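You operate a simulated robot arm through the tools that you are given. There is no shell and no other tool. Be economical: measure what you need, move in short steps, check, and stop when the job is done.

The job below is to be done with a simulated two-armed robot. You get a single attempt, and the scene is never put back.

Task
Take the lid off the jar marked "silt" on the island top and lay it down there.

The check looks at the end state, three seconds after you hand in, the way a careful person would. Anything else that was tipped, shoved, dropped, spilled or broken makes it a failure. Lids that push on must go on centred and level and be pressed home; caps that screw on are set level and turned clockwise until they are tight.

Robot
Two 7-joint arms with two-finger parallel grippers on one trunk, on a base that drives. Base frame: it is fixed to the floor where the robot stands at the start and does not move with it; the origin is under the middle of the robot, x ahead of it, y to its left, z up. Units: cm, degrees, N and s.
The left shoulder is at the start at [5, 15.8, 118.3], the right one opposite. With the tool pointing down near the work surface each hand reaches from about 24 to 66 cm from the robot's upright axis, wherever it stands, measured 20 degrees to its own side. Payload 3.91 kg a hand.
The tool frame of a hand sits at the grasp point between the pads (the TCP): z along the fingers, y along the line on which they close. The tips reach 3 cm beyond it. Largest opening 11 cm; finger width 2, thickness 1; the body of the gripper, 4.8 by 11.2 cm, starts 5.5 cm behind the TCP.
Orientation is told as [roll, pitch, yaw] about the base's x, y, z axes, in that order, counted from this pose: with the fingers straight down and closing along the base's y, the tool's x points along the base's -x, its y along +y and its z along -z.

Tools
- The arms move only by the tool nudge_tool. It takes "left_motion", "right_motion" or both (then of equal length, played together; a hand with none holds still); each is a list of rows, each an object (a shift or turn left out is 0, a gripper value left out holds the last) with "slide": the shift along the base's x, y, z in cm, a list of three; "dr": the turn, a rotation vector about the base's x, y, z in degrees, a list of three. In form: [{"slide": [dx, dy, dz], "dr": [ax, ay, az]}, ...]. A call has 1 to 12 rows; each row shifts and turns the commanded pose from where the row before left it. "left_claw" and "right_claw" are, for a hand that has rows, the gripper command, from -1 (shut) to 1 (fully open), values between in proportion, set as the call begins (left out, the last holds). Rows are played at 5 a second. More than 5 cm and 8.6 degrees between two rows, or a gripper value outside its range, and nothing of the call is played. A pose out of reach is approached as far as the arm can. The call stops where the force on the tool passes 40 N (or 10 N more than at its start, if that is more) or the arm is blocked; 0.2 s more then pass. Each finger travels about 15.3 cm/s and halts on what it meets, pressing with about 30 N; the grip force reading is that of the motor and also rises with nothing between the fingers. The clock runs only during rows and for 0.2 s after the last one: add rows that do not move to give the fingers time. The reply holds the time, the measured pose of the TCP, the force on the tool along the base axes, the opening and the grip force, in the units named above and with some noise, with the torque about the TCP (base axes, N m) and any sound that the robot's microphone picked up, and new pictures: "show" is both (left out), scene, wrist or none (wrist: the cameras of the hands that moved).
- Cameras (640 x 400 px; columns grow to the right, rows downward): "scene" is now at [13.29, -3.36, 133.83]; the picture's right is [-0.38, -0.92, 0.00], its down [-0.48, 0.20, -0.86] and it looks along [0.79, -0.33, -0.52] (base axes); focal length 224 px, centre (320, 200). "left" rides on the left gripper at [7.2, -1.7, -10.3] in its tool frame; the picture's right is [0.23, 0.97, 0.00], its down [-0.76, 0.18, -0.62] and it looks along [-0.61, 0.14, 0.78] (tool axes); focal length 222 px, centre (320, 200). "right" rides on the right gripper at [7.2, 1.7, -10.3] in its tool frame; the picture's right is [-0.23, 0.97, 0.00], its down [-0.76, -0.18, -0.62] and it looks along [-0.61, -0.14, 0.78] (tool axes); focal length 222 px, centre (320, 200). There is no depth. A picture from a camera that has moved, and an enlarged one, comes with that camera's place and axes in the base frame and with its lens. The place of the scene camera against the robot may be out by one fixed shift of up to 1.8 cm in any direction.
- lift_body(by): slides the trunk up (or, below 0, down) by that many cm; the arms and the scene camera ride with it, the base frame stays. It gives what a move gives, with no picture.
- base_move(legs): drives the robot by 1 to 6 legs, each [ahead, turn to the left] in cm and degrees, along the robot's own axes; the way and the turn of a leg run together, so that a leg with both is an arc; at most 150 cm and 180 degrees a leg. The arms and the cameras ride along, it lands a little off, and it stops where it bumps. It gives what a move gives, and a new picture of the scene camera.
- turn_head(pan, tilt): turns the head with the scene camera to pan (to the left, within 80 degrees either way) and tilt (down, from -29 to 69), counted from straight ahead of the robot. It gives what a move gives, and a new picture of the scene camera.
- close_up(camera, box): a new picture of the part [left, top, right, bottom] of that camera's present view, enlarged. No time passes.
- job_done(): hands the job in; it is judged then, once.

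Go step by step. Nothing tells you exact positions but the pictures and the camera data: compare them with the known pose of the tool, close in by small moves and look again before you grip or let go. The budget is 120 turns and 260 pictures, counting those below and the enlarged ones. Unless the task says otherwise, let go and move clear before handing in, and close with one line.

The tools are called after "Request:" as name(argument=value, ...) on one line, values as JSON. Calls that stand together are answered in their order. nudge_tool: Moves the arms, as the interface text tells. Its arguments: {"type":"object","properties":{"left_motion":{"type":"array","items":{"type":"object","properties":{"slide":{"type":"array","items":{"type":"number"}},"dr":{"type":"array","items":{"type":"number"}}}}},"left_claw":{"type":"number"},"right_motion":{"type":"array","items":{"type":"object","properties":{"slide":{"type":"array","items":{"type":"number"}},"dr":{"type":"array","items":{"type":"number"}}}}},"right_claw":{"type":"number"},"show":{"type":"string","enum":["both","scene","wrist","none"]}},"required":[]} The other tools are called the same way: lift_body (by) slides the trunk up or down; base_move (legs) drives the base; turn_head (pan, tilt) turns the head that bears the scene camera; close_up (camera, box) takes an enlarged picture of a part of a camera's view; job_done () hands the job in.

At the start:

```text
time: 0.0
left_tcp_pos: [40.39, 2.29, 118.15]
left_tcp_rot: [0.1, -0.1, 0.2]
left_ft_force: [-0.3, -0.6, 0.1]
left_ft_torque: [0.03, 0.0, 0.01]
left_gripper_width: 11.02
left_grip_force: 0.1
right_tcp_pos: [29.87, -35.8, 121.94]
right_tcp_rot: [0.0, 0.0, 0.0]
right_ft_force: [-1.0, -0.7, 0.4]
right_ft_torque: [0.01, 0.01, 0.01]
right_gripper_width: 10.99
right_grip_force: 0.1
trunk travel left (down, up): [-42.5, 5.7]
robot x, y, heading: [0.03, -0.06, 0.1]
head pan, tilt: [-22.6, 31.2]
```

scene: 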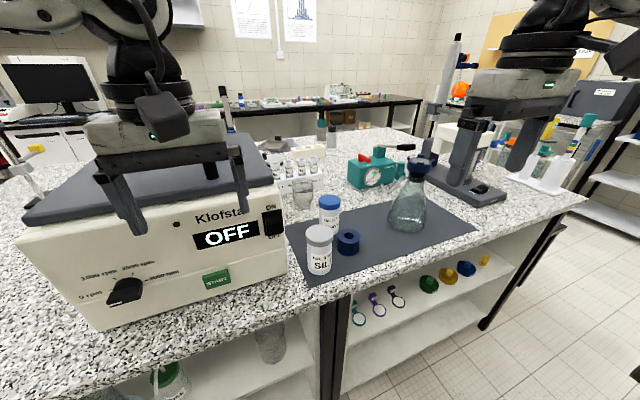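
right: 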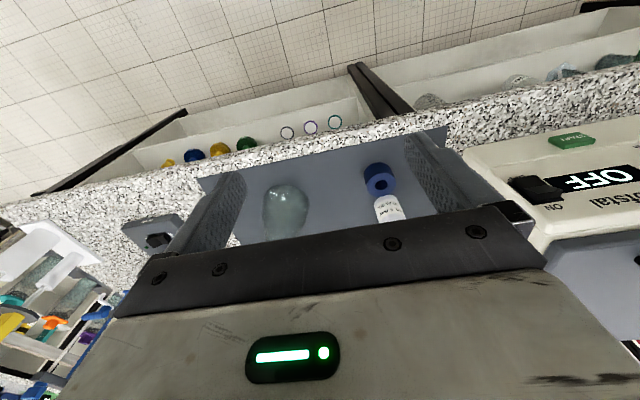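
left: 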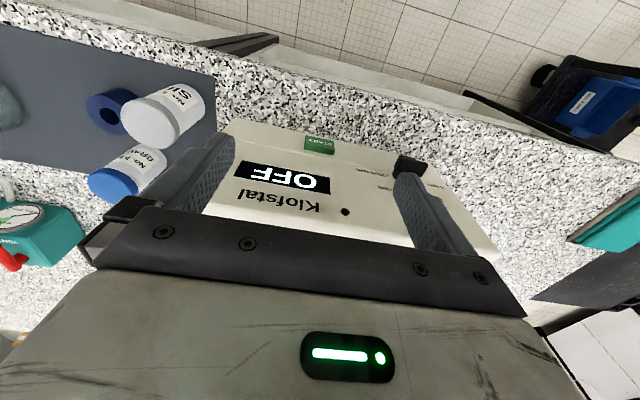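

I see a white-lidded jar reading "SIL.." on the dark mat, with a blue-lidded jar and a blue ring next to it. I'll look closer to read the labels and the lid type.

Request:
close_up(camera="scene", box=[270, 170, 400, 290])

Request:
close_up(camera="left", box=[60, 60, 240, 220])

Request:
close_up(camera="right", box=[340, 140, 440, 230])

```text
3.33 times, centred on (335, 230) of scene
camera zoom: at [13.29, -3.36, 133.83], right [-0.38, -0.92, 0.0], down [-0.48, 0.2, -0.86], along [0.79, -0.33, -0.52], focal length 746 px, centre (270, 100)
```

zoom: 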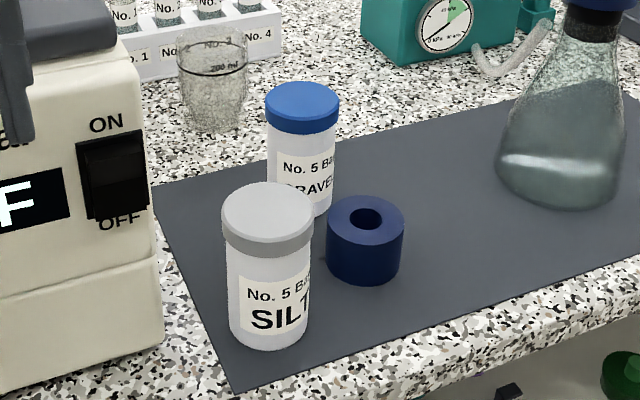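

```text
2.50 times, centred on (150, 140) of left
camera zoom: at [33.06, 0.58, 128.42], right [-0.23, 0.97, 0.0], down [0.76, 0.18, 0.62], along [0.61, 0.14, -0.78], focal length 555 px, centre (745, 350)
```

zoom: 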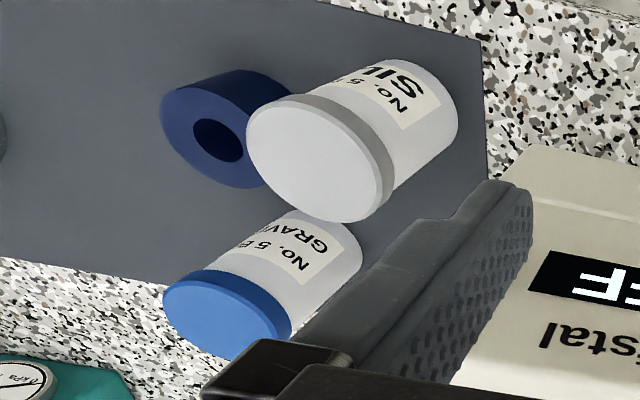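

```text
4.44 times, centred on (390, 185) of right
camera zoom: at [22.46, -33.95, 132.22], right [0.23, 0.97, 0.0], down [0.76, -0.18, 0.62], along [0.61, -0.14, -0.78], focal length 987 px, centre (9, 267)
```

zoom: 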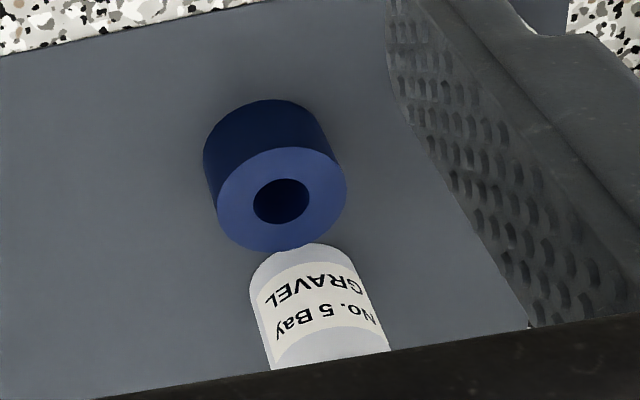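

The silt jar's lid seems to be near (46.8, -17.1, 102.5), with the lid about 5.5 cm across. The centrifuge stands just to its left. I'll bring the right hand above it, yawed 45° to clear the centrifuge, and look.

Request:
nudge_tool(right_motion=[{"slide": [2.82, 3.12, 0], "dr": [0, 0, 7.5]}, {"slide": [2.82, 3.12, 0], "dr": [0, 0, 7.5]}, {"slide": [2.82, 3.12, -1], "dr": [0, 0, 7.5]}, {"slide": [2.82, 3.12, -1], "dr": [0, 0, 7.5]}, {"slide": [2.82, 3.12, -1], "dr": [0, 0, 7.5]}, {"slide": [2.82, 3.12, -1], "dr": [0, 0, 7.5]}, {}, {}], right_claw=1)

```text
time: 1.8
left_tcp_pos: [40.4, 2.41, 117.94]
left_tcp_rot: [-0.1, 0.1, 0.0]
left_ft_force: [0.3, -0.1, -0.7]
left_ft_torque: [0.01, 0.01, -0.02]
left_gripper_width: 10.99
left_grip_force: 0.1
right_tcp_pos: [46.64, -16.99, 118.12]
right_tcp_rot: [-0.1, 0.0, 45.0]
right_ft_force: [-0.2, 0.7, -0.2]
right_ft_torque: [-0.01, -0.01, 0.0]
right_gripper_width: 10.99
right_grip_force: 0.0
trunk travel left (down, up): [-42.5, 5.7]
robot x, y, heading: [-0.04, -0.07, 0.2]
head pan, tilt: [-22.6, 31.2]
camera scene: at [13.33, -3.35, 133.83], right [-0.38, -0.92, 0.0], down [-0.48, 0.2, -0.86], along [0.79, -0.33, -0.52], focal length 224 px, centre (320, 200)
camera right: at [40.25, -20.82, 128.34], right [-0.53, 0.85, 0.0], down [0.66, 0.41, 0.62], along [0.53, 0.33, -0.78], focal length 222 px, centre (320, 200)
```

scene: 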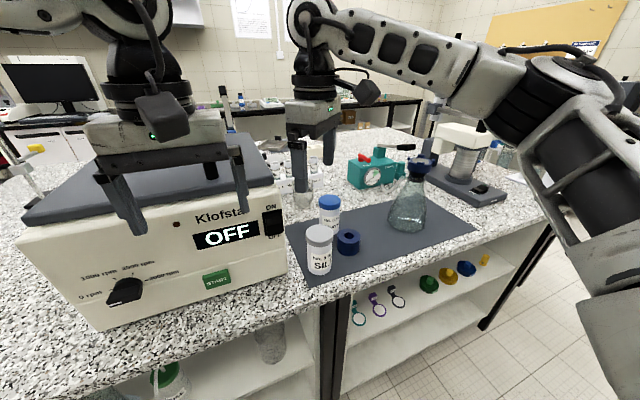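
right: 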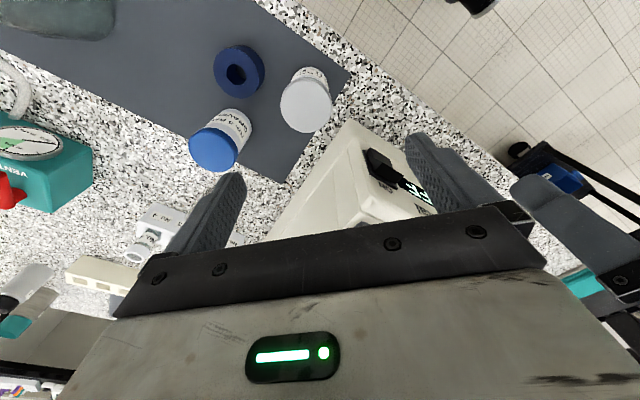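

The jar now triangulates to about (47.4, -18.1) with the lid top near z 101.5. I'll correct for that, go lower and look again.

Request:
nudge_tool(right_motion=[{"slide": [0.4, -0.6, -3.5]}, {"slide": [0.4, -0.5, -4]}, {}, {}])

Request:
close_up(camera="right", box=[220, 20, 420, 145])

Request:
close_up(camera="scene", box=[270, 130, 400, 290])

```text
time: 2.8
left_tcp_pos: [40.32, 2.15, 117.9]
left_tcp_rot: [0.1, -0.1, 0.1]
left_ft_force: [-0.7, -0.5, 0.0]
left_ft_torque: [0.02, 0.01, 0.02]
left_gripper_width: 10.99
left_grip_force: 0.1
right_tcp_pos: [46.77, -17.69, 110.28]
right_tcp_rot: [-0.3, 0.0, 44.8]
right_ft_force: [0.3, 0.4, 0.2]
right_ft_torque: [0.02, 0.02, 0.03]
right_gripper_width: 11.01
right_grip_force: 0.0
right hand out of reach, approached as far as the arm can: row 1, 2
trunk travel left (down, up): [-42.5, 5.7]
robot x, y, heading: [-0.07, 0.03, 0.3]
head pan, tilt: [-22.6, 31.2]
camera scene: at [13.3, -3.37, 133.83], right [-0.38, -0.92, 0.0], down [-0.48, 0.2, -0.86], along [0.79, -0.33, -0.52], focal length 224 px, centre (320, 200)
camera right: at [40.27, -21.45, 120.59], right [-0.53, 0.85, 0.0], down [0.66, 0.41, 0.62], along [0.53, 0.33, -0.78], focal length 222 px, centre (320, 200)
```

scene: 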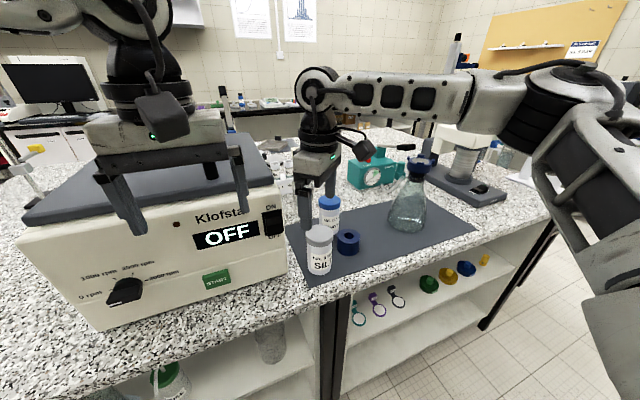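
right: 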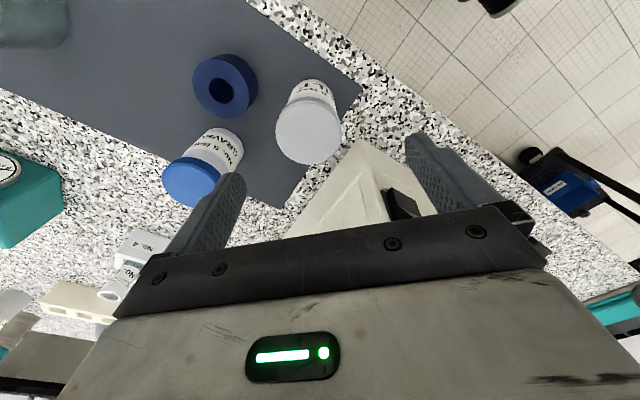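

```text
3.20 times, centred on (320, 82) of right
camera zoom: at [40.27, -21.45, 120.59], right [-0.53, 0.85, 0.0], down [0.66, 0.41, 0.62], along [0.53, 0.33, -0.78], focal length 711 px, centre (320, 576)
```

zoom: 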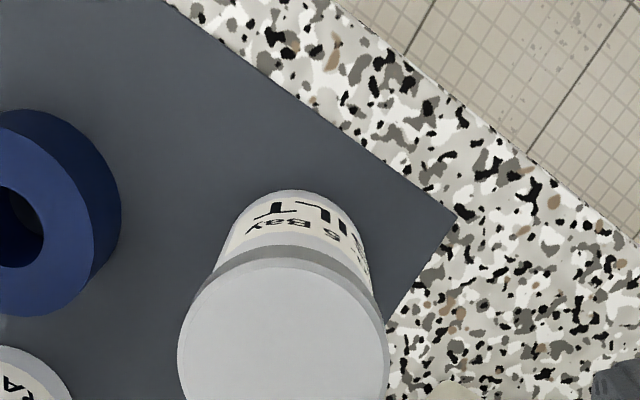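

```text
2.50 times, centred on (335, 210) of scene
camera zoom: at [13.3, -3.37, 133.83], right [-0.38, -0.92, 0.0], down [-0.48, 0.2, -0.86], along [0.79, -0.33, -0.52], focal length 560 px, centre (282, 175)
```

zoom: 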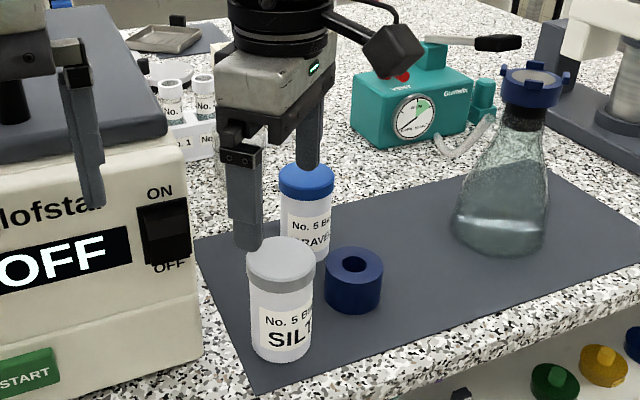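

The hand hit its reach limit slightly, probably from the 45° yaw. I'll reduce the yaw by 20° while holding position and see if it tracks.

Request:
nudge_tool(right_motion=[{"dr": [0, 0, -7]}, {"dr": [0, 0, -7]}, {"slide": [0.6, -0.4, 0], "dr": [0, 0, -6]}, {}, {}], show="wrist")

```text
time: 4.0
left_tcp_pos: [40.35, 2.37, 117.96]
left_tcp_rot: [0.0, 0.0, 0.1]
left_ft_force: [-0.2, 0.2, 0.5]
left_ft_torque: [-0.01, 0.02, 0.01]
left_gripper_width: 10.99
left_grip_force: 0.1
right_tcp_pos: [47.47, -17.87, 110.43]
right_tcp_rot: [0.0, 0.1, 25.1]
right_ft_force: [-0.1, 1.1, -0.5]
right_ft_torque: [-0.02, -0.01, -0.02]
right_gripper_width: 11.01
right_grip_force: 0.1
trunk travel left (down, up): [-42.5, 5.7]
robot x, y, heading: [-0.16, -0.36, 0.3]
head pan, tilt: [-22.6, 31.2]
camera right: at [39.96, -19.39, 120.66], right [-0.21, 0.98, 0.0], down [0.76, 0.16, 0.62], along [0.61, 0.13, -0.78], focal length 222 px, centre (320, 200)
```

right: 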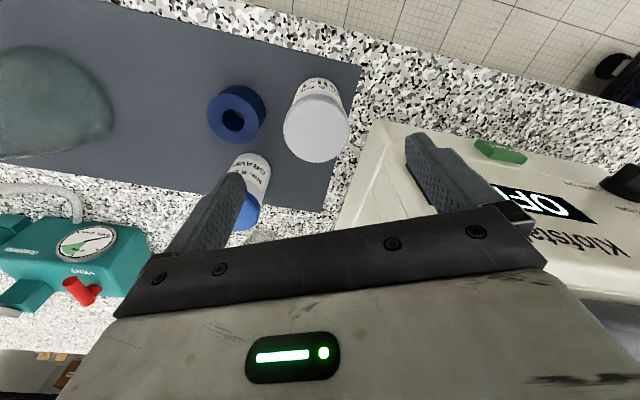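

Now it tracks; the lid is at about (47.3, -18.1), top about z 101.2. I'll narrow the opening somewhat, descend to just above the lid, and look from both cameras.

Request:
nudge_tool(right_motion=[{"slide": [-0.1, -0.2, -2]}, {"slide": [0, 0, -2]}, {}, {}], right_claw=0.6, show="wrist")

Request:
close_up(camera="scene", box=[270, 170, 400, 290])

```text
time: 5.0
left_tcp_pos: [40.46, 2.31, 118.01]
left_tcp_rot: [0.0, -0.1, 0.1]
left_ft_force: [0.5, -0.4, 0.2]
left_ft_torque: [-0.01, -0.01, 0.0]
left_gripper_width: 10.98
left_grip_force: 0.0
right_tcp_pos: [47.21, -18.12, 106.38]
right_tcp_rot: [-0.1, 0.2, 25.1]
right_ft_force: [-0.2, 0.7, -0.5]
right_ft_torque: [0.0, 0.01, -0.01]
right_gripper_width: 8.8
right_grip_force: 0.0
trunk travel left (down, up): [-42.5, 5.7]
robot x, y, heading: [-0.18, 0.14, 0.2]
head pan, tilt: [-22.6, 31.2]
camera right: at [39.85, -19.66, 116.65], right [-0.21, 0.98, 0.0], down [0.77, 0.16, 0.62], along [0.61, 0.13, -0.78], focal length 222 px, centre (320, 200)
```

right: 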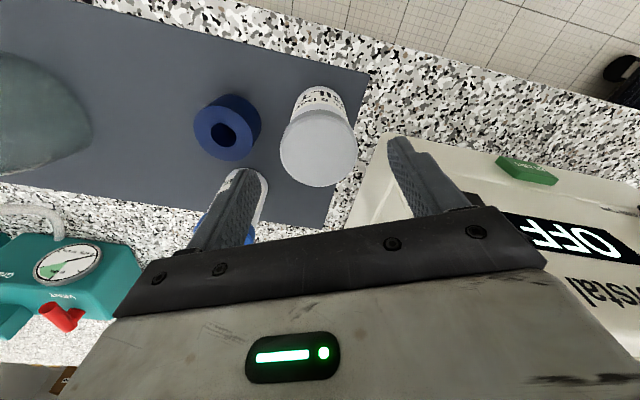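

```text
3.33 times, centred on (335, 230) of scene
camera zoom: at [13.3, -3.36, 133.83], right [-0.38, -0.92, 0.0], down [-0.48, 0.2, -0.86], along [0.79, -0.33, -0.52], focal length 746 px, centre (270, 100)
```

zoom: 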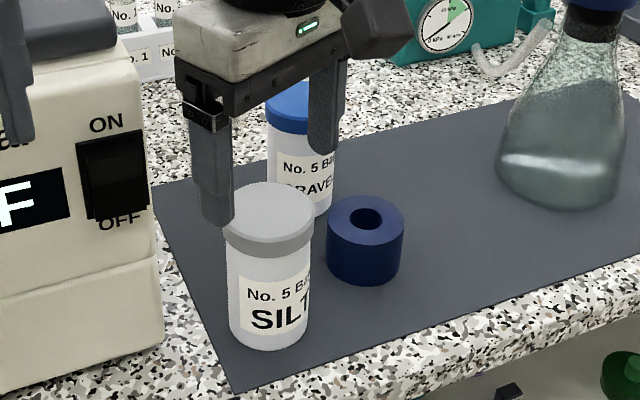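

Calibrating the scene camera against the fingertip, the lid lands at about (47.2, -18.1) with its top at z 101.3, which agrees with the wrist view. I'll lower the fingers around the lid and check before gripping.

Request:
nudge_tool(right_motion=[{"slide": [0, 0, -1.7]}, {"slide": [0, 0, -1.7]}, {}, {}], show="wrist")

Request:
close_up(camera="scene", box=[290, 190, 370, 280])

```text
time: 6.0
left_tcp_pos: [40.43, 2.37, 117.94]
left_tcp_rot: [0.0, -0.1, 0.1]
left_ft_force: [0.9, -0.6, -0.2]
left_ft_torque: [0.0, 0.03, 0.01]
left_gripper_width: 10.99
left_grip_force: 0.0
right_tcp_pos: [47.23, -17.93, 102.98]
right_tcp_rot: [-0.1, 0.0, 25.2]
right_ft_force: [0.2, -0.6, -0.5]
right_ft_torque: [0.0, 0.03, 0.02]
right_gripper_width: 8.78
right_grip_force: 0.1
trunk travel left (down, up): [-42.5, 5.7]
robot x, y, heading: [0.02, 0.12, -0.1]
head pan, tilt: [-22.6, 31.2]
camera right: at [39.92, -19.36, 113.26], right [-0.21, 0.98, 0.0], down [0.77, 0.16, 0.62], along [0.61, 0.13, -0.78], focal length 222 px, centre (320, 200)
```

right: 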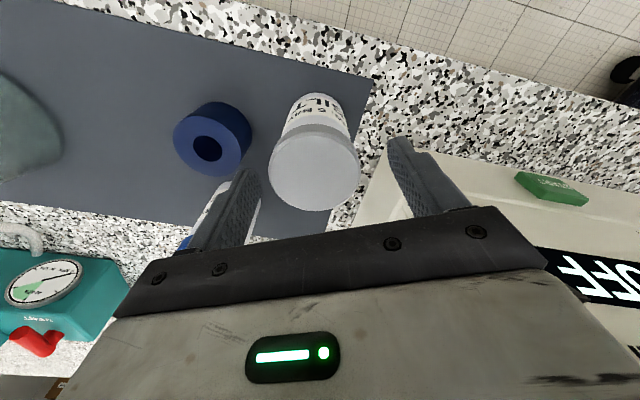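

```text
4.44 times, centred on (330, 235) of scene
camera zoom: at [13.3, -3.37, 133.83], right [-0.38, -0.92, 0.0], down [-0.48, 0.2, -0.86], along [0.79, -0.33, -0.52], focal length 995 px, centre (276, 44)
```

zoom: 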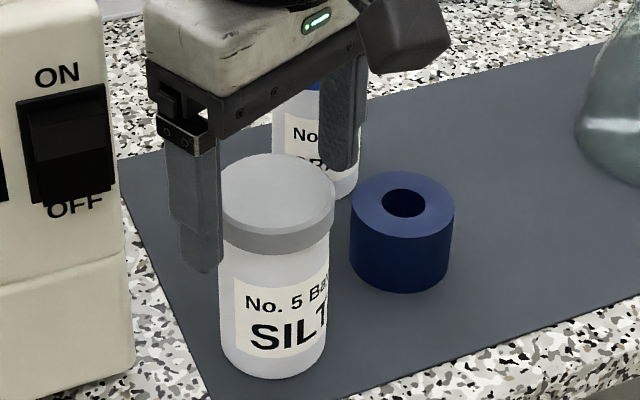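

The tips flank the lid at skirt height, with the lid centred between them. I'll raise slightly so only the lid is held, then close gently.

Request:
nudge_tool(right_motion=[{"slide": [-0.1, -0.1, 0.3]}, {}], right_claw=0.15, show="wrist")

Request:
close_up(camera="scene", box=[290, 190, 370, 280])

```text
time: 6.6
left_tcp_pos: [40.31, 2.3, 118.11]
left_tcp_rot: [-0.1, -0.1, 0.2]
left_ft_force: [-0.1, -0.7, 0.8]
left_ft_torque: [0.03, 0.01, -0.02]
left_gripper_width: 10.98
left_grip_force: 0.2
right_tcp_pos: [47.2, -18.13, 103.16]
right_tcp_rot: [0.0, 0.1, 25.1]
right_ft_force: [-0.5, 0.1, 0.6]
right_ft_torque: [-0.02, -0.02, 0.01]
right_gripper_width: 6.34
right_grip_force: 0.1
trunk travel left (down, up): [-42.5, 5.7]
robot x, y, heading: [0.25, 0.19, 0.2]
head pan, tilt: [-22.6, 31.2]
camera right: at [39.78, -19.59, 113.56], right [-0.21, 0.98, 0.0], down [0.76, 0.16, 0.62], along [0.61, 0.13, -0.78], focal length 222 px, centre (320, 200)
```

right: 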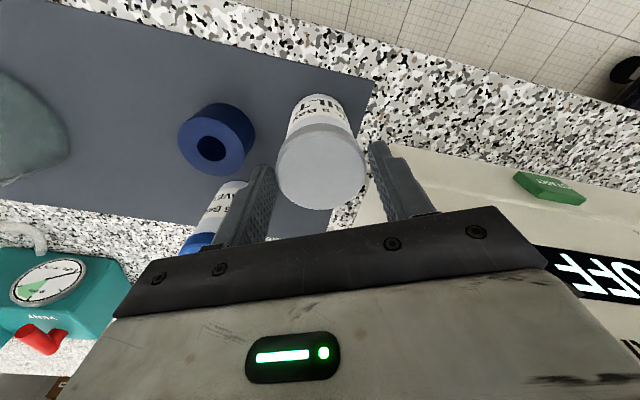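

```text
4.44 times, centred on (330, 235) of scene
camera zoom: at [13.3, -3.37, 133.83], right [-0.38, -0.92, 0.0], down [-0.48, 0.2, -0.86], along [0.79, -0.33, -0.52], focal length 995 px, centre (276, 44)
```

zoom: 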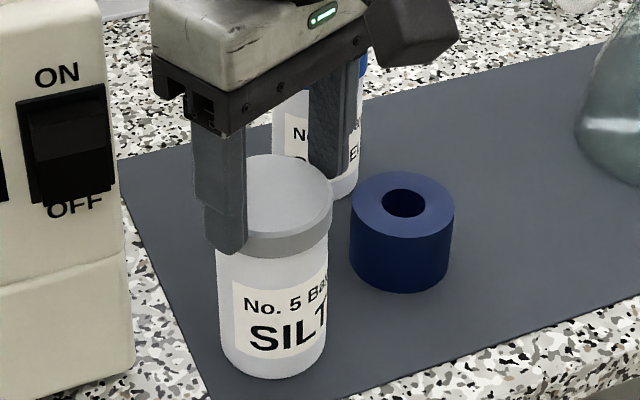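

Well centred with no contact yet. Closing fully.

Request:
nudge_tool(right_motion=[{}, {}, {}], right_claw=-1, show="wrist")

Request:
close_up(camera="scene", box=[290, 190, 370, 280])

```text
time: 7.4
left_tcp_pos: [40.42, 2.32, 117.99]
left_tcp_rot: [0.0, -0.2, 0.1]
left_ft_force: [0.8, -0.3, -0.6]
left_ft_torque: [-0.02, -0.01, 0.01]
left_gripper_width: 10.97
left_grip_force: 0.1
right_tcp_pos: [47.03, -18.1, 103.38]
right_tcp_rot: [0.0, -0.1, 25.1]
right_ft_force: [-0.6, 0.0, -0.5]
right_ft_torque: [0.08, -0.01, 0.0]
right_gripper_width: 5.89
right_grip_force: 30.2
trunk travel left (down, up): [-42.5, 5.7]
robot x, y, heading: [0.15, -0.18, 0.1]
head pan, tilt: [-22.6, 31.2]
camera right: at [39.77, -19.57, 113.56], right [-0.21, 0.98, 0.0], down [0.77, 0.16, 0.62], along [0.61, 0.13, -0.78], focal length 222 px, centre (320, 200)
```

right: 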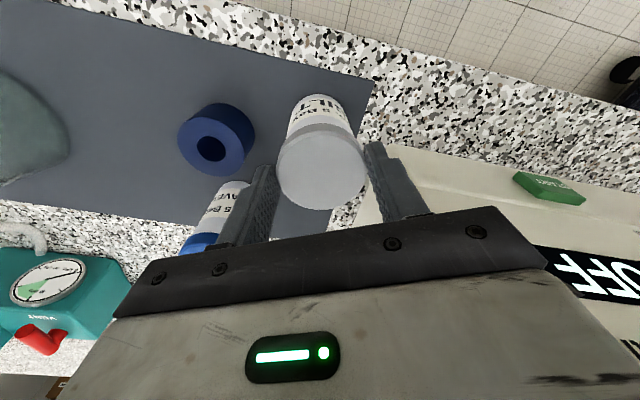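

```text
4.44 times, centred on (330, 235) of scene
camera zoom: at [13.29, -3.36, 133.84], right [-0.38, -0.92, 0.0], down [-0.48, 0.2, -0.86], along [0.79, -0.33, -0.52], focal length 995 px, centre (276, 44)
```

zoom: 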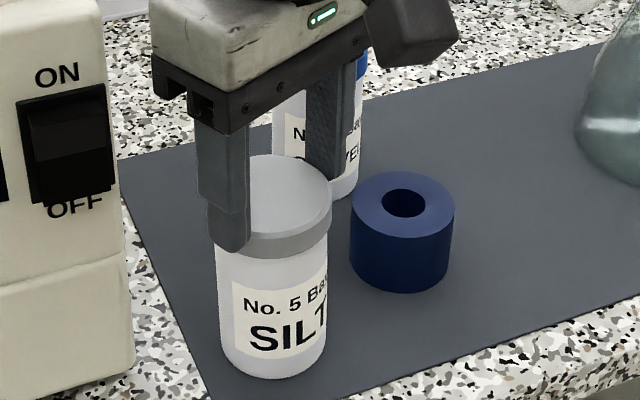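

The lid is held at 5.9 cm. I'll lift by half a centimetre to learn whether the lid pops off or the jar comes along.

Request:
nudge_tool(right_motion=[{"slide": [0, 0, 0.2]}, {"slide": [0, 0, 0.2]}, {"slide": [0, 0, 0.2]}, {}], show="none")

Request:
close_up(camera="scene", box=[290, 190, 370, 280])

```text
time: 8.4
left_tcp_pos: [40.34, 2.31, 117.93]
left_tcp_rot: [0.1, 0.1, 0.1]
left_ft_force: [-0.1, -0.7, -0.1]
left_ft_torque: [0.01, 0.0, -0.02]
left_gripper_width: 11.02
left_grip_force: 0.0
right_tcp_pos: [46.98, -18.16, 103.82]
right_tcp_rot: [0.0, 0.0, 25.1]
right_ft_force: [0.2, -0.1, -1.9]
right_ft_torque: [-0.01, 0.03, 0.01]
right_gripper_width: 5.93
right_grip_force: 29.8
trunk travel left (down, up): [-42.5, 5.7]
robot x, y, heading: [0.08, 0.1, 0.1]
head pan, tilt: [-22.6, 31.2]
```

```text
4.44 times, centred on (330, 235) of scene
camera zoom: at [13.31, -3.37, 133.83], right [-0.38, -0.92, 0.0], down [-0.48, 0.2, -0.86], along [0.79, -0.33, -0.52], focal length 995 px, centre (276, 44)
```

zoom: 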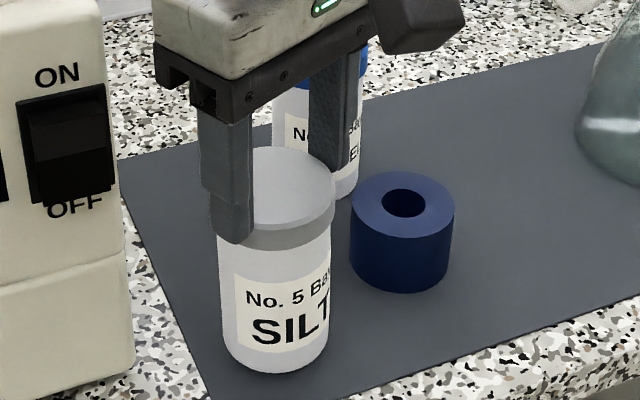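

The jar came up with the lid (about 1.9 N load), so the lid is tight and the body must be held. I'll set the jar back down, keep the lid held to steady it, and bring in the left hand from the front, tilted to point forward and down.

Request:
nudge_tool(right_motion=[{"slide": [0, 0, -0.2]}, {"slide": [0, 0, -0.2]}, {"slide": [0, 0, -0.2]}, {}], show="none")

Request:
nudge_tool(left_motion=[{"slide": [-1, 0, 0], "dr": [0, -8, 0]}, {"slide": [-1, 0, 0], "dr": [0, -8, 0]}, {"slide": [-1, 0, 0], "dr": [0, -8, 0]}, {"slide": [-1, 0, 0], "dr": [0, -8, 0]}, {"slide": [-1, 0, 0], "dr": [0, -8, 0]}, {"slide": [-1, 0, 0], "dr": [0, -8, 0]}, {"slide": [-1, 0, 0], "dr": [0, -7, 0]}, {"dr": [0, 0, -7]}, {"dr": [0, 0, -7]}, {"dr": [0, 0, -6]}, {}, {}], left_claw=1)

```text
time: 9.4
left_tcp_pos: [40.3, 2.29, 117.96]
left_tcp_rot: [0.0, -0.1, 0.2]
left_ft_force: [0.0, -1.4, 0.1]
left_ft_torque: [0.03, 0.01, 0.02]
left_gripper_width: 11.0
left_grip_force: 0.1
right_tcp_pos: [47.11, -18.14, 103.22]
right_tcp_rot: [0.1, 0.0, 25.1]
right_ft_force: [-0.4, -0.3, -1.0]
right_ft_torque: [0.02, 0.0, 0.01]
right_gripper_width: 5.92
right_grip_force: 30.4
trunk travel left (down, up): [-42.5, 5.7]
robot x, y, heading: [0.05, 0.09, 0.2]
head pan, tilt: [-22.6, 31.2]
```

```text
time: 12.0
left_tcp_pos: [33.35, 2.22, 117.98]
left_tcp_rot: [-0.2, -55.2, -19.9]
left_ft_force: [-0.2, 0.4, -0.7]
left_ft_torque: [-0.03, 0.0, 0.02]
left_gripper_width: 11.0
left_grip_force: 0.1
right_tcp_pos: [47.1, -18.19, 103.34]
right_tcp_rot: [0.0, 0.0, 25.1]
right_ft_force: [0.1, 0.5, -1.2]
right_ft_torque: [0.02, 0.0, 0.0]
right_gripper_width: 5.91
right_grip_force: 29.6
trunk travel left (down, up): [-42.5, 5.7]
robot x, y, heading: [0.2, -0.13, 0.0]
head pan, tilt: [-22.6, 31.2]
camera scene: at [13.31, -3.36, 133.83], right [-0.38, -0.92, 0.0], down [-0.48, 0.2, -0.86], along [0.79, -0.33, -0.52], focal length 224 px, centre (320, 200)
camera left: at [20.89, 4.98, 118.11], right [0.21, 0.96, -0.19], down [-0.01, 0.19, 0.98], along [0.98, -0.21, 0.05], focal length 222 px, centre (320, 200)
```

scene: 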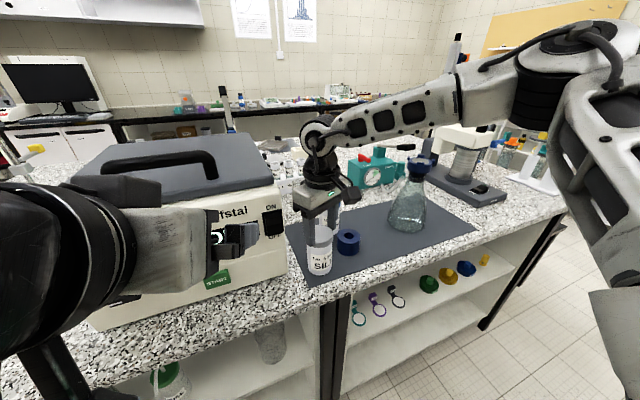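
left: 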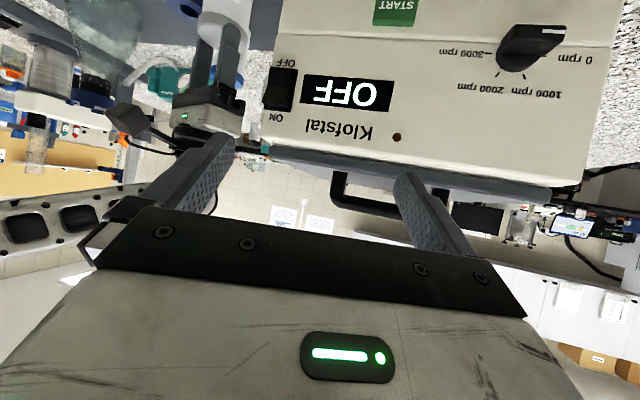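

Orientation reached. Now I bring the left hand down and over to a standoff in front of the jar.

Request:
nudge_tool(left_motion=[{"slide": [0, 0, -4]}, {"slide": [0, 0, -4]}, {"slide": [0, 0, -4]}, {"slide": [0, -3, -3]}, {"slide": [0.3, -4, 0]}, {"slide": [0.3, -4, 0]}, {"slide": [0.3, -4, 0]}, {}, {}])

Request:
close_up(camera="scene", box=[200, 170, 400, 295])

```text
time: 14.0
left_tcp_pos: [35.43, -13.8, 103.39]
left_tcp_rot: [-0.3, -55.1, -19.8]
left_ft_force: [0.4, 0.2, 0.2]
left_ft_torque: [-0.03, 0.02, 0.0]
left_gripper_width: 11.01
left_grip_force: 0.1
left hand out of reach, approached as far as the arm can: row 1, 2
right_tcp_pos: [47.06, -18.15, 103.25]
right_tcp_rot: [0.0, 0.0, 25.1]
right_ft_force: [-0.8, 0.7, -0.8]
right_ft_torque: [0.0, 0.01, -0.01]
right_gripper_width: 5.91
right_grip_force: 29.8
trunk travel left (down, up): [-42.5, 5.7]
robot x, y, heading: [0.15, 0.26, -0.0]
head pan, tilt: [-22.6, 31.2]
camera scene: at [13.3, -3.38, 133.83], right [-0.38, -0.92, 0.0], down [-0.48, 0.2, -0.86], along [0.79, -0.33, -0.52], focal length 224 px, centre (320, 200)
camera left: at [22.98, -11.16, 103.54], right [0.21, 0.96, -0.19], down [-0.01, 0.19, 0.98], along [0.98, -0.2, 0.05], focal length 222 px, centre (320, 200)
```

scene: 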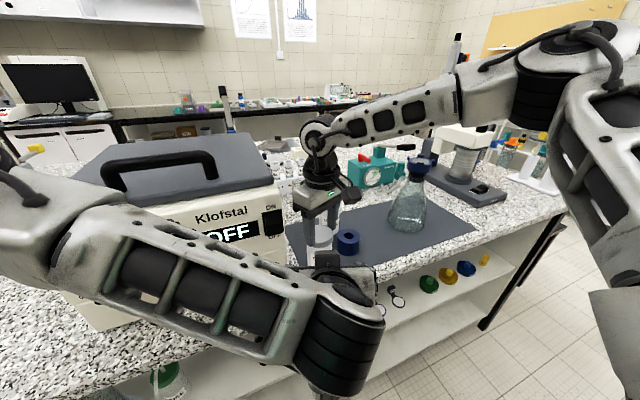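
left: 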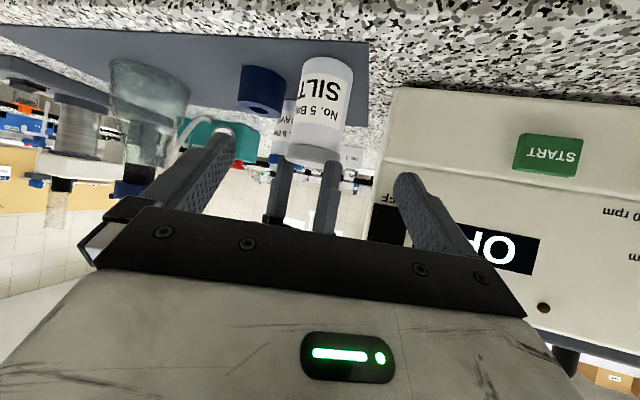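

```text
3.20 times, centred on (300, 232) of scene
camera zoom: at [13.3, -3.38, 133.83], right [-0.38, -0.92, 0.0], down [-0.48, 0.2, -0.86], along [0.79, -0.33, -0.52], focal length 717 px, centre (384, 96)
```

zoom: 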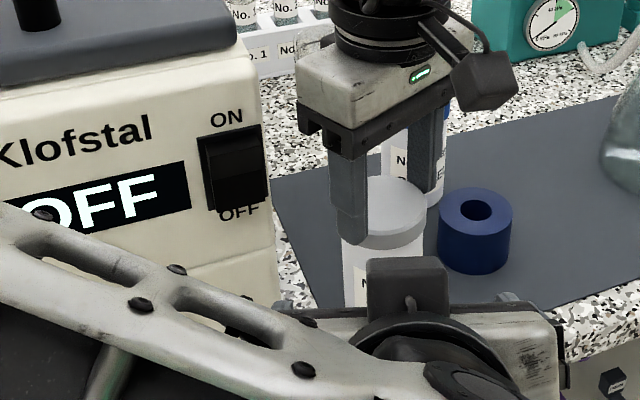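

The left camera has a clear view of the jar between the fingers. I'll narrow the opening to about 7.6 cm and approach along the finger axis halfway.

Request:
nudge_tool(left_motion=[{"slide": [1.8, -0.65, -1.4]}, {"slide": [1.8, -0.65, -1.4]}, {"slide": [1.8, -0.65, -1.4]}, {}, {}], left_claw=0.38)

Request:
close_up(camera="scene", box=[270, 190, 400, 290])

```text
time: 15.2
left_tcp_pos: [40.87, -16.01, 99.13]
left_tcp_rot: [-0.1, -55.0, -19.9]
left_ft_force: [-0.4, 0.2, -0.3]
left_ft_torque: [-0.01, 0.01, -0.02]
left_gripper_width: 7.59
left_grip_force: 0.1
right_tcp_pos: [47.02, -18.41, 103.34]
right_tcp_rot: [0.0, 0.0, 25.1]
right_ft_force: [-0.1, -0.1, -1.1]
right_ft_torque: [-0.02, 0.02, -0.03]
right_gripper_width: 5.89
right_grip_force: 29.3
trunk travel left (down, up): [-42.5, 5.7]
robot x, y, heading: [0.08, 0.19, 0.3]
head pan, tilt: [-22.6, 31.2]
camera scene: at [13.31, -3.37, 133.83], right [-0.38, -0.92, 0.0], down [-0.48, 0.2, -0.86], along [0.79, -0.33, -0.52], focal length 224 px, centre (320, 200)
camera left: at [28.41, -13.27, 99.27], right [0.21, 0.96, -0.19], down [-0.01, 0.19, 0.98], along [0.98, -0.2, 0.05], focal length 222 px, centre (320, 200)
```

scene: 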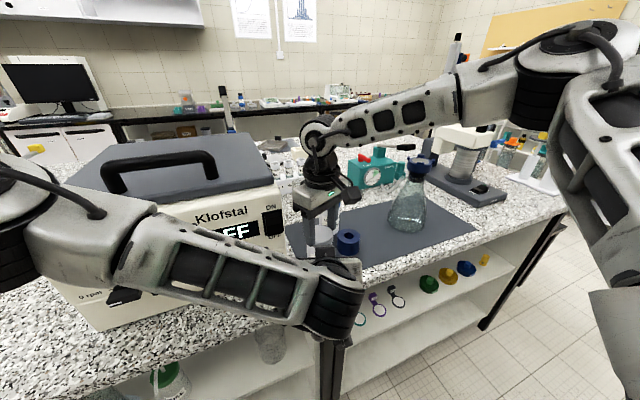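
left: 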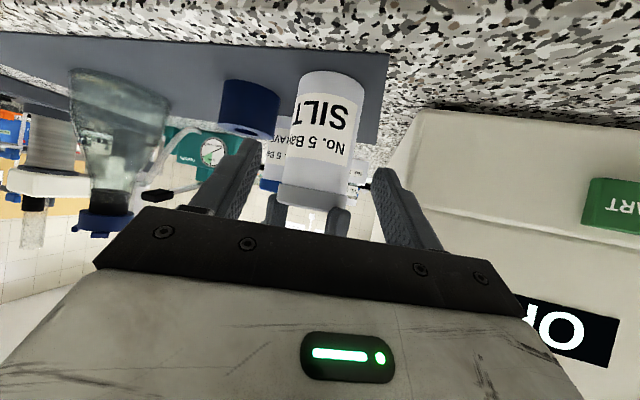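

```text
4.00 times, centred on (335, 240) of scene
camera zoom: at [13.31, -3.37, 133.83], right [-0.38, -0.92, 0.0], down [-0.48, 0.2, -0.86], along [0.79, -0.33, -0.52], focal length 896 px, centre (260, 40)
```

zoom: 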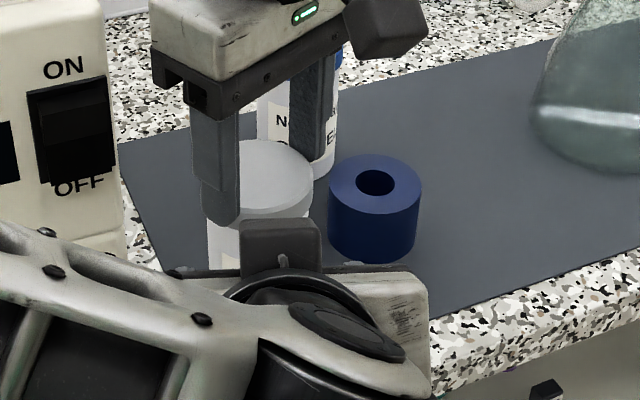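

Aligned with the jar. I'll continue partway and check clearance against the right hand.

Request:
nudge_tool(left_motion=[{"slide": [1.4, -0.48, -1.2]}, {"slide": [1.4, -0.48, -1.2]}, {}, {}], show="wrist")

Request:
close_up(camera="scene", box=[270, 190, 400, 290])

Request:
close_up(camera="right", box=[160, 40, 480, 240])

```text
time: 16.2
left_tcp_pos: [43.61, -16.94, 96.93]
left_tcp_rot: [-0.2, -55.0, -19.8]
left_ft_force: [-0.8, -0.4, -0.8]
left_ft_torque: [-0.01, -0.03, -0.01]
left_gripper_width: 7.57
left_grip_force: 0.1
right_tcp_pos: [47.19, -18.33, 103.35]
right_tcp_rot: [-0.1, 0.0, 25.1]
right_ft_force: [-0.8, -0.5, -1.6]
right_ft_torque: [-0.02, 0.02, 0.03]
right_gripper_width: 5.9
right_grip_force: 29.9
trunk travel left (down, up): [-42.5, 5.7]
robot x, y, heading: [-0.07, 0.06, -0.0]
head pan, tilt: [-22.6, 31.2]
camera left: at [31.19, -14.14, 96.92], right [0.21, 0.96, -0.19], down [-0.01, 0.19, 0.98], along [0.98, -0.2, 0.05], focal length 222 px, centre (320, 200)
```

left: 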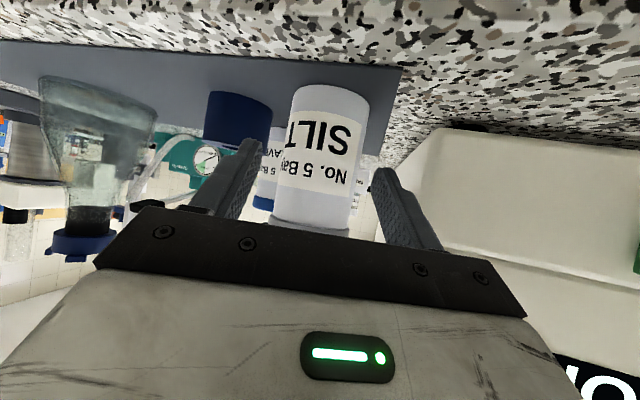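

```text
4.00 times, centred on (335, 240) of scene
camera zoom: at [13.31, -3.37, 133.83], right [-0.38, -0.92, 0.0], down [-0.48, 0.2, -0.86], along [0.79, -0.33, -0.52], focal length 896 px, centre (260, 40)
```

zoom: 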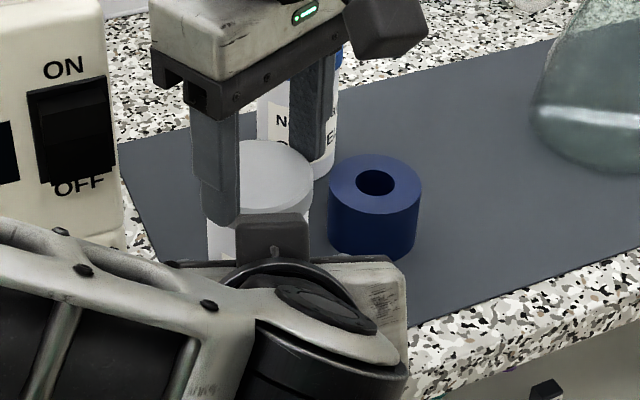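

```text
2.00 times, centred on (320, 140) of right
camera zoom: at [39.73, -19.7, 113.6], right [-0.21, 0.98, 0.0], down [0.77, 0.16, 0.62], along [0.61, 0.13, -0.78], focal length 444 px, centre (320, 320)
```

zoom: 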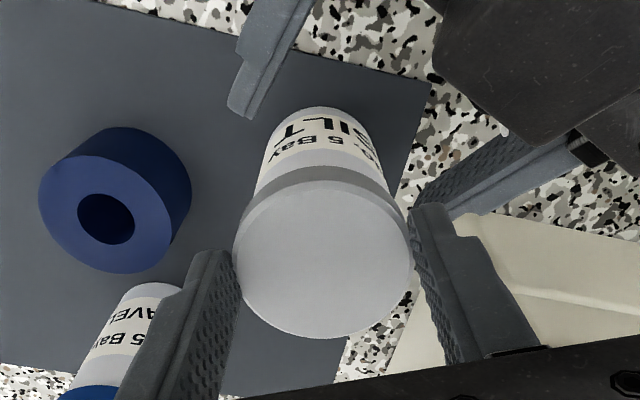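

The right camera shows the left fingers flanking the jar, well clear of the lid. I'll stop about 2 cm short along the axis so the pads just pass the jar's axis while the hand stays clear of the right finger.

Request:
nudge_tool(left_motion=[{"slide": [0.9, -0.3, -0.65]}, {"slide": [0.95, -0.3, -0.65]}, {}, {}], show="wrist")

Request:
close_up(camera="scene", box=[270, 190, 400, 290])

Request:
close_up(camera="right", box=[160, 40, 480, 240])

```text
time: 17.2
left_tcp_pos: [45.26, -17.48, 95.53]
left_tcp_rot: [-0.1, -55.1, -19.9]
left_ft_force: [0.8, -0.1, 0.1]
left_ft_torque: [-0.01, 0.02, -0.03]
left_gripper_width: 7.61
left_grip_force: 0.0
right_tcp_pos: [47.1, -18.25, 103.41]
right_tcp_rot: [-0.1, 0.0, 25.0]
right_ft_force: [0.2, 0.3, -0.9]
right_ft_torque: [-0.01, 0.02, -0.03]
right_gripper_width: 5.9
right_grip_force: 29.5
trunk travel left (down, up): [-42.5, 5.7]
robot x, y, heading: [-0.15, -0.07, -0.0]
head pan, tilt: [-22.6, 31.2]
camera left: at [32.87, -14.78, 95.5], right [0.21, 0.96, -0.19], down [-0.01, 0.19, 0.98], along [0.98, -0.2, 0.05], focal length 222 px, centre (320, 200)
```

left: 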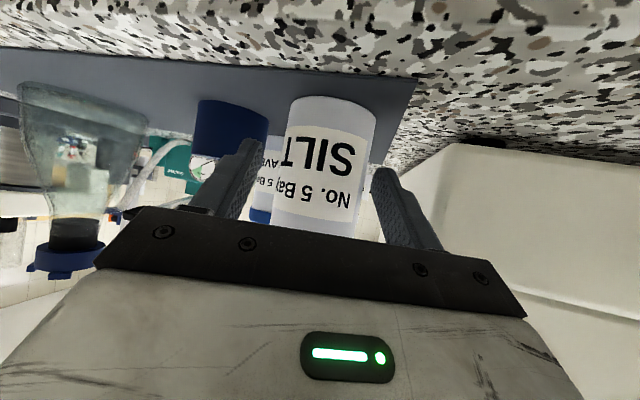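

```text
4.00 times, centred on (335, 240) of scene
camera zoom: at [13.31, -3.37, 133.83], right [-0.38, -0.92, 0.0], down [-0.48, 0.2, -0.86], along [0.79, -0.33, -0.52], focal length 896 px, centre (260, 40)
```

zoom: 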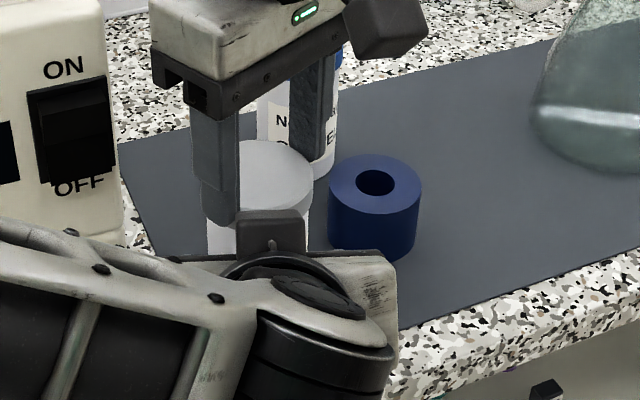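

```text
2.00 times, centred on (320, 140) of right
camera zoom: at [39.73, -19.69, 113.6], right [-0.21, 0.98, 0.0], down [0.77, 0.16, 0.62], along [0.61, 0.13, -0.78], focal length 444 px, centre (320, 320)
```

zoom: 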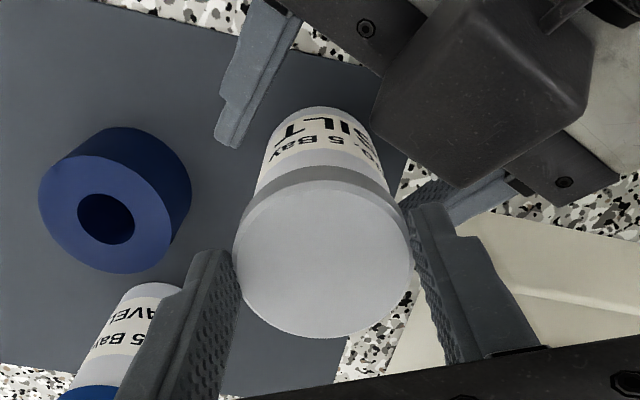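

The jar is centred between the left pads at the grip row. I'll advance half a centimetre more and close the left hand on the body.

Request:
nudge_tool(left_motion=[{"slide": [0.5, -0.17, -0.3]}, {}, {}], show="none")

Request:
nudge_tool(left_motion=[{}, {}, {}, {}], left_claw=-1, show="wrist")

Request:
close_up(camera="right", box=[160, 40, 480, 240])

```text
time: 18.0
left_tcp_pos: [45.78, -17.6, 94.98]
left_tcp_rot: [-0.1, -55.0, -19.8]
left_ft_force: [-0.4, -0.8, 0.7]
left_ft_torque: [-0.01, 0.0, -0.03]
left_gripper_width: 7.59
left_grip_force: 0.0
right_tcp_pos: [47.12, -18.33, 103.38]
right_tcp_rot: [0.0, 0.1, 25.1]
right_ft_force: [-0.3, -0.2, -1.7]
right_ft_torque: [-0.02, 0.01, 0.03]
right_gripper_width: 5.89
right_grip_force: 30.1
trunk travel left (down, up): [-42.5, 5.7]
robot x, y, heading: [0.16, -0.49, -0.1]
head pan, tilt: [-22.6, 31.2]
```

```text
time: 19.0
left_tcp_pos: [45.86, -17.57, 95.06]
left_tcp_rot: [-0.1, -55.0, -19.8]
left_ft_force: [3.1, 10.4, -0.4]
left_ft_torque: [-0.38, 0.14, 0.21]
left_gripper_width: 5.82
left_grip_force: 29.9
right_tcp_pos: [47.05, -18.39, 103.33]
right_tcp_rot: [-0.1, 0.1, 25.0]
right_ft_force: [-3.2, -11.7, -0.8]
right_ft_torque: [-0.47, 0.09, -0.08]
right_gripper_width: 5.88
right_grip_force: 30.0
trunk travel left (down, up): [-42.5, 5.7]
robot x, y, heading: [-0.4, -0.07, 0.2]
head pan, tilt: [-22.6, 31.2]
camera left: at [33.39, -14.85, 95.22], right [0.21, 0.96, -0.19], down [-0.01, 0.19, 0.98], along [0.98, -0.2, 0.05], focal length 222 px, centre (320, 200)
```

left: 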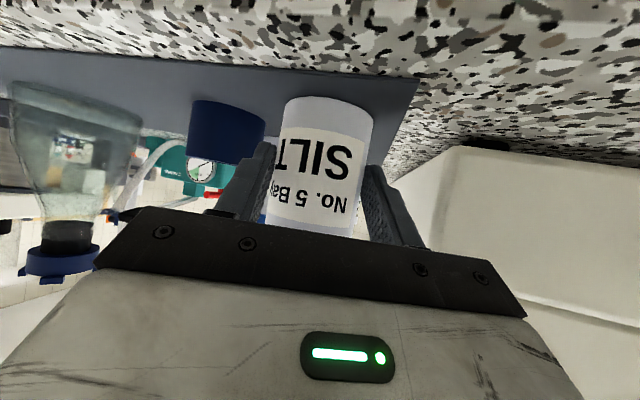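

```text
2.00 times, centred on (320, 140) of right
camera zoom: at [39.73, -19.75, 113.59], right [-0.21, 0.98, 0.0], down [0.77, 0.16, 0.62], along [0.61, 0.13, -0.78], focal length 444 px, centre (320, 320)
```

zoom: 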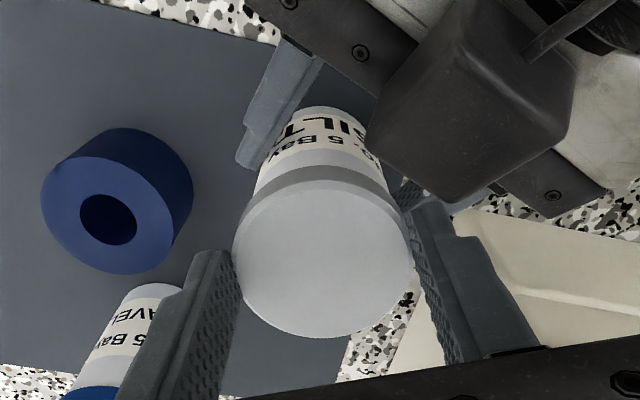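

Both hands hold the jar, with about 11 N of side load between them. I'll shift the left hand slightly to relieve it.

Request:
nudge_tool(left_motion=[{"slide": [0.03, 0.1, 0]}, {}], show="none")

```text
time: 19.6
left_tcp_pos: [45.81, -17.38, 95.07]
left_tcp_rot: [-0.2, -55.0, -19.9]
left_ft_force: [-0.1, 13.4, 0.0]
left_ft_torque: [-0.51, 0.01, 0.24]
left_gripper_width: 5.82
left_grip_force: 30.1
right_tcp_pos: [47.15, -18.42, 103.35]
right_tcp_rot: [-0.1, 0.0, 24.9]
right_ft_force: [1.2, -14.4, -0.3]
right_ft_torque: [-0.61, 0.01, -0.07]
right_gripper_width: 5.89
right_grip_force: 30.0
trunk travel left (down, up): [-42.5, 5.7]
robot x, y, heading: [-0.21, 0.32, -0.1]
head pan, tilt: [-22.6, 31.2]
```

That raised it; I'll go the other way.

Request:
nudge_tool(left_motion=[{"slide": [0, -0.2, 0]}, {}, {}], show="none")

```text
time: 20.4
left_tcp_pos: [45.96, -17.57, 95.06]
left_tcp_rot: [-0.1, -54.9, -19.7]
left_ft_force: [-7.5, 20.8, -1.1]
left_ft_torque: [-0.85, -0.21, 0.39]
left_gripper_width: 5.82
left_grip_force: 30.5
right_tcp_pos: [47.24, -18.35, 103.44]
right_tcp_rot: [-0.4, -0.2, 25.0]
right_ft_force: [7.1, -21.2, 0.2]
right_ft_torque: [-0.88, -0.32, -0.14]
right_gripper_width: 5.86
right_grip_force: 29.8
trunk travel left (down, up): [-42.5, 5.7]
robot x, y, heading: [0.12, -0.23, -0.3]
head pan, tilt: [-22.6, 31.2]
```

Sign confirmed: moving +y relieves it. I'll shift back by more.

Request:
nudge_tool(left_motion=[{"slide": [-0.1, 0.25, 0]}, {}, {}], show="none")

```text
time: 21.2
left_tcp_pos: [45.75, -17.32, 95.17]
left_tcp_rot: [-0.2, -55.0, -19.8]
left_ft_force: [-2.3, 13.5, -1.4]
left_ft_torque: [-0.44, 0.17, 0.27]
left_gripper_width: 5.83
left_grip_force: 30.2
right_tcp_pos: [47.18, -18.29, 103.28]
right_tcp_rot: [0.0, -0.1, 25.1]
right_ft_force: [-0.1, -13.6, 0.7]
right_ft_torque: [-0.68, -0.23, -0.06]
right_gripper_width: 6.0
right_grip_force: 30.1
trunk travel left (down, up): [-42.5, 5.7]
robot x, y, heading: [-0.12, 0.25, -0.1]
head pan, tilt: [-22.6, 31.2]
```

Request:
nudge_tool(left_motion=[{"slide": [-0.05, 0.3, 0]}, {}, {}], show="none")

Request:
close_up(camera="right", box=[160, 40, 480, 240])

```text
time: 22.0
left_tcp_pos: [45.82, -17.17, 95.19]
left_tcp_rot: [-0.3, -55.1, -19.8]
left_ft_force: [8.7, -0.5, -6.1]
left_ft_torque: [0.0, 0.55, -0.03]
left_gripper_width: 5.79
left_grip_force: 29.8
right_tcp_pos: [47.06, -18.12, 103.35]
right_tcp_rot: [0.2, -0.1, 25.1]
right_ft_force: [-8.8, 2.2, 6.9]
right_ft_torque: [0.17, 0.28, 0.07]
right_gripper_width: 5.97
right_grip_force: 30.2
trunk travel left (down, up): [-42.5, 5.7]
robot x, y, heading: [-0.09, 0.14, 0.1]
head pan, tilt: [-22.6, 31.2]
```

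```text
2.00 times, centred on (320, 140) of right
camera zoom: at [39.67, -19.59, 113.64], right [-0.21, 0.98, 0.0], down [0.77, 0.16, 0.62], along [0.61, 0.13, -0.78], focal length 444 px, centre (320, 320)
```

zoom: 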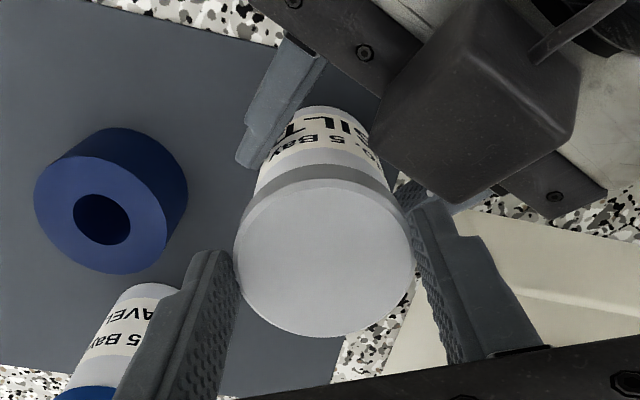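

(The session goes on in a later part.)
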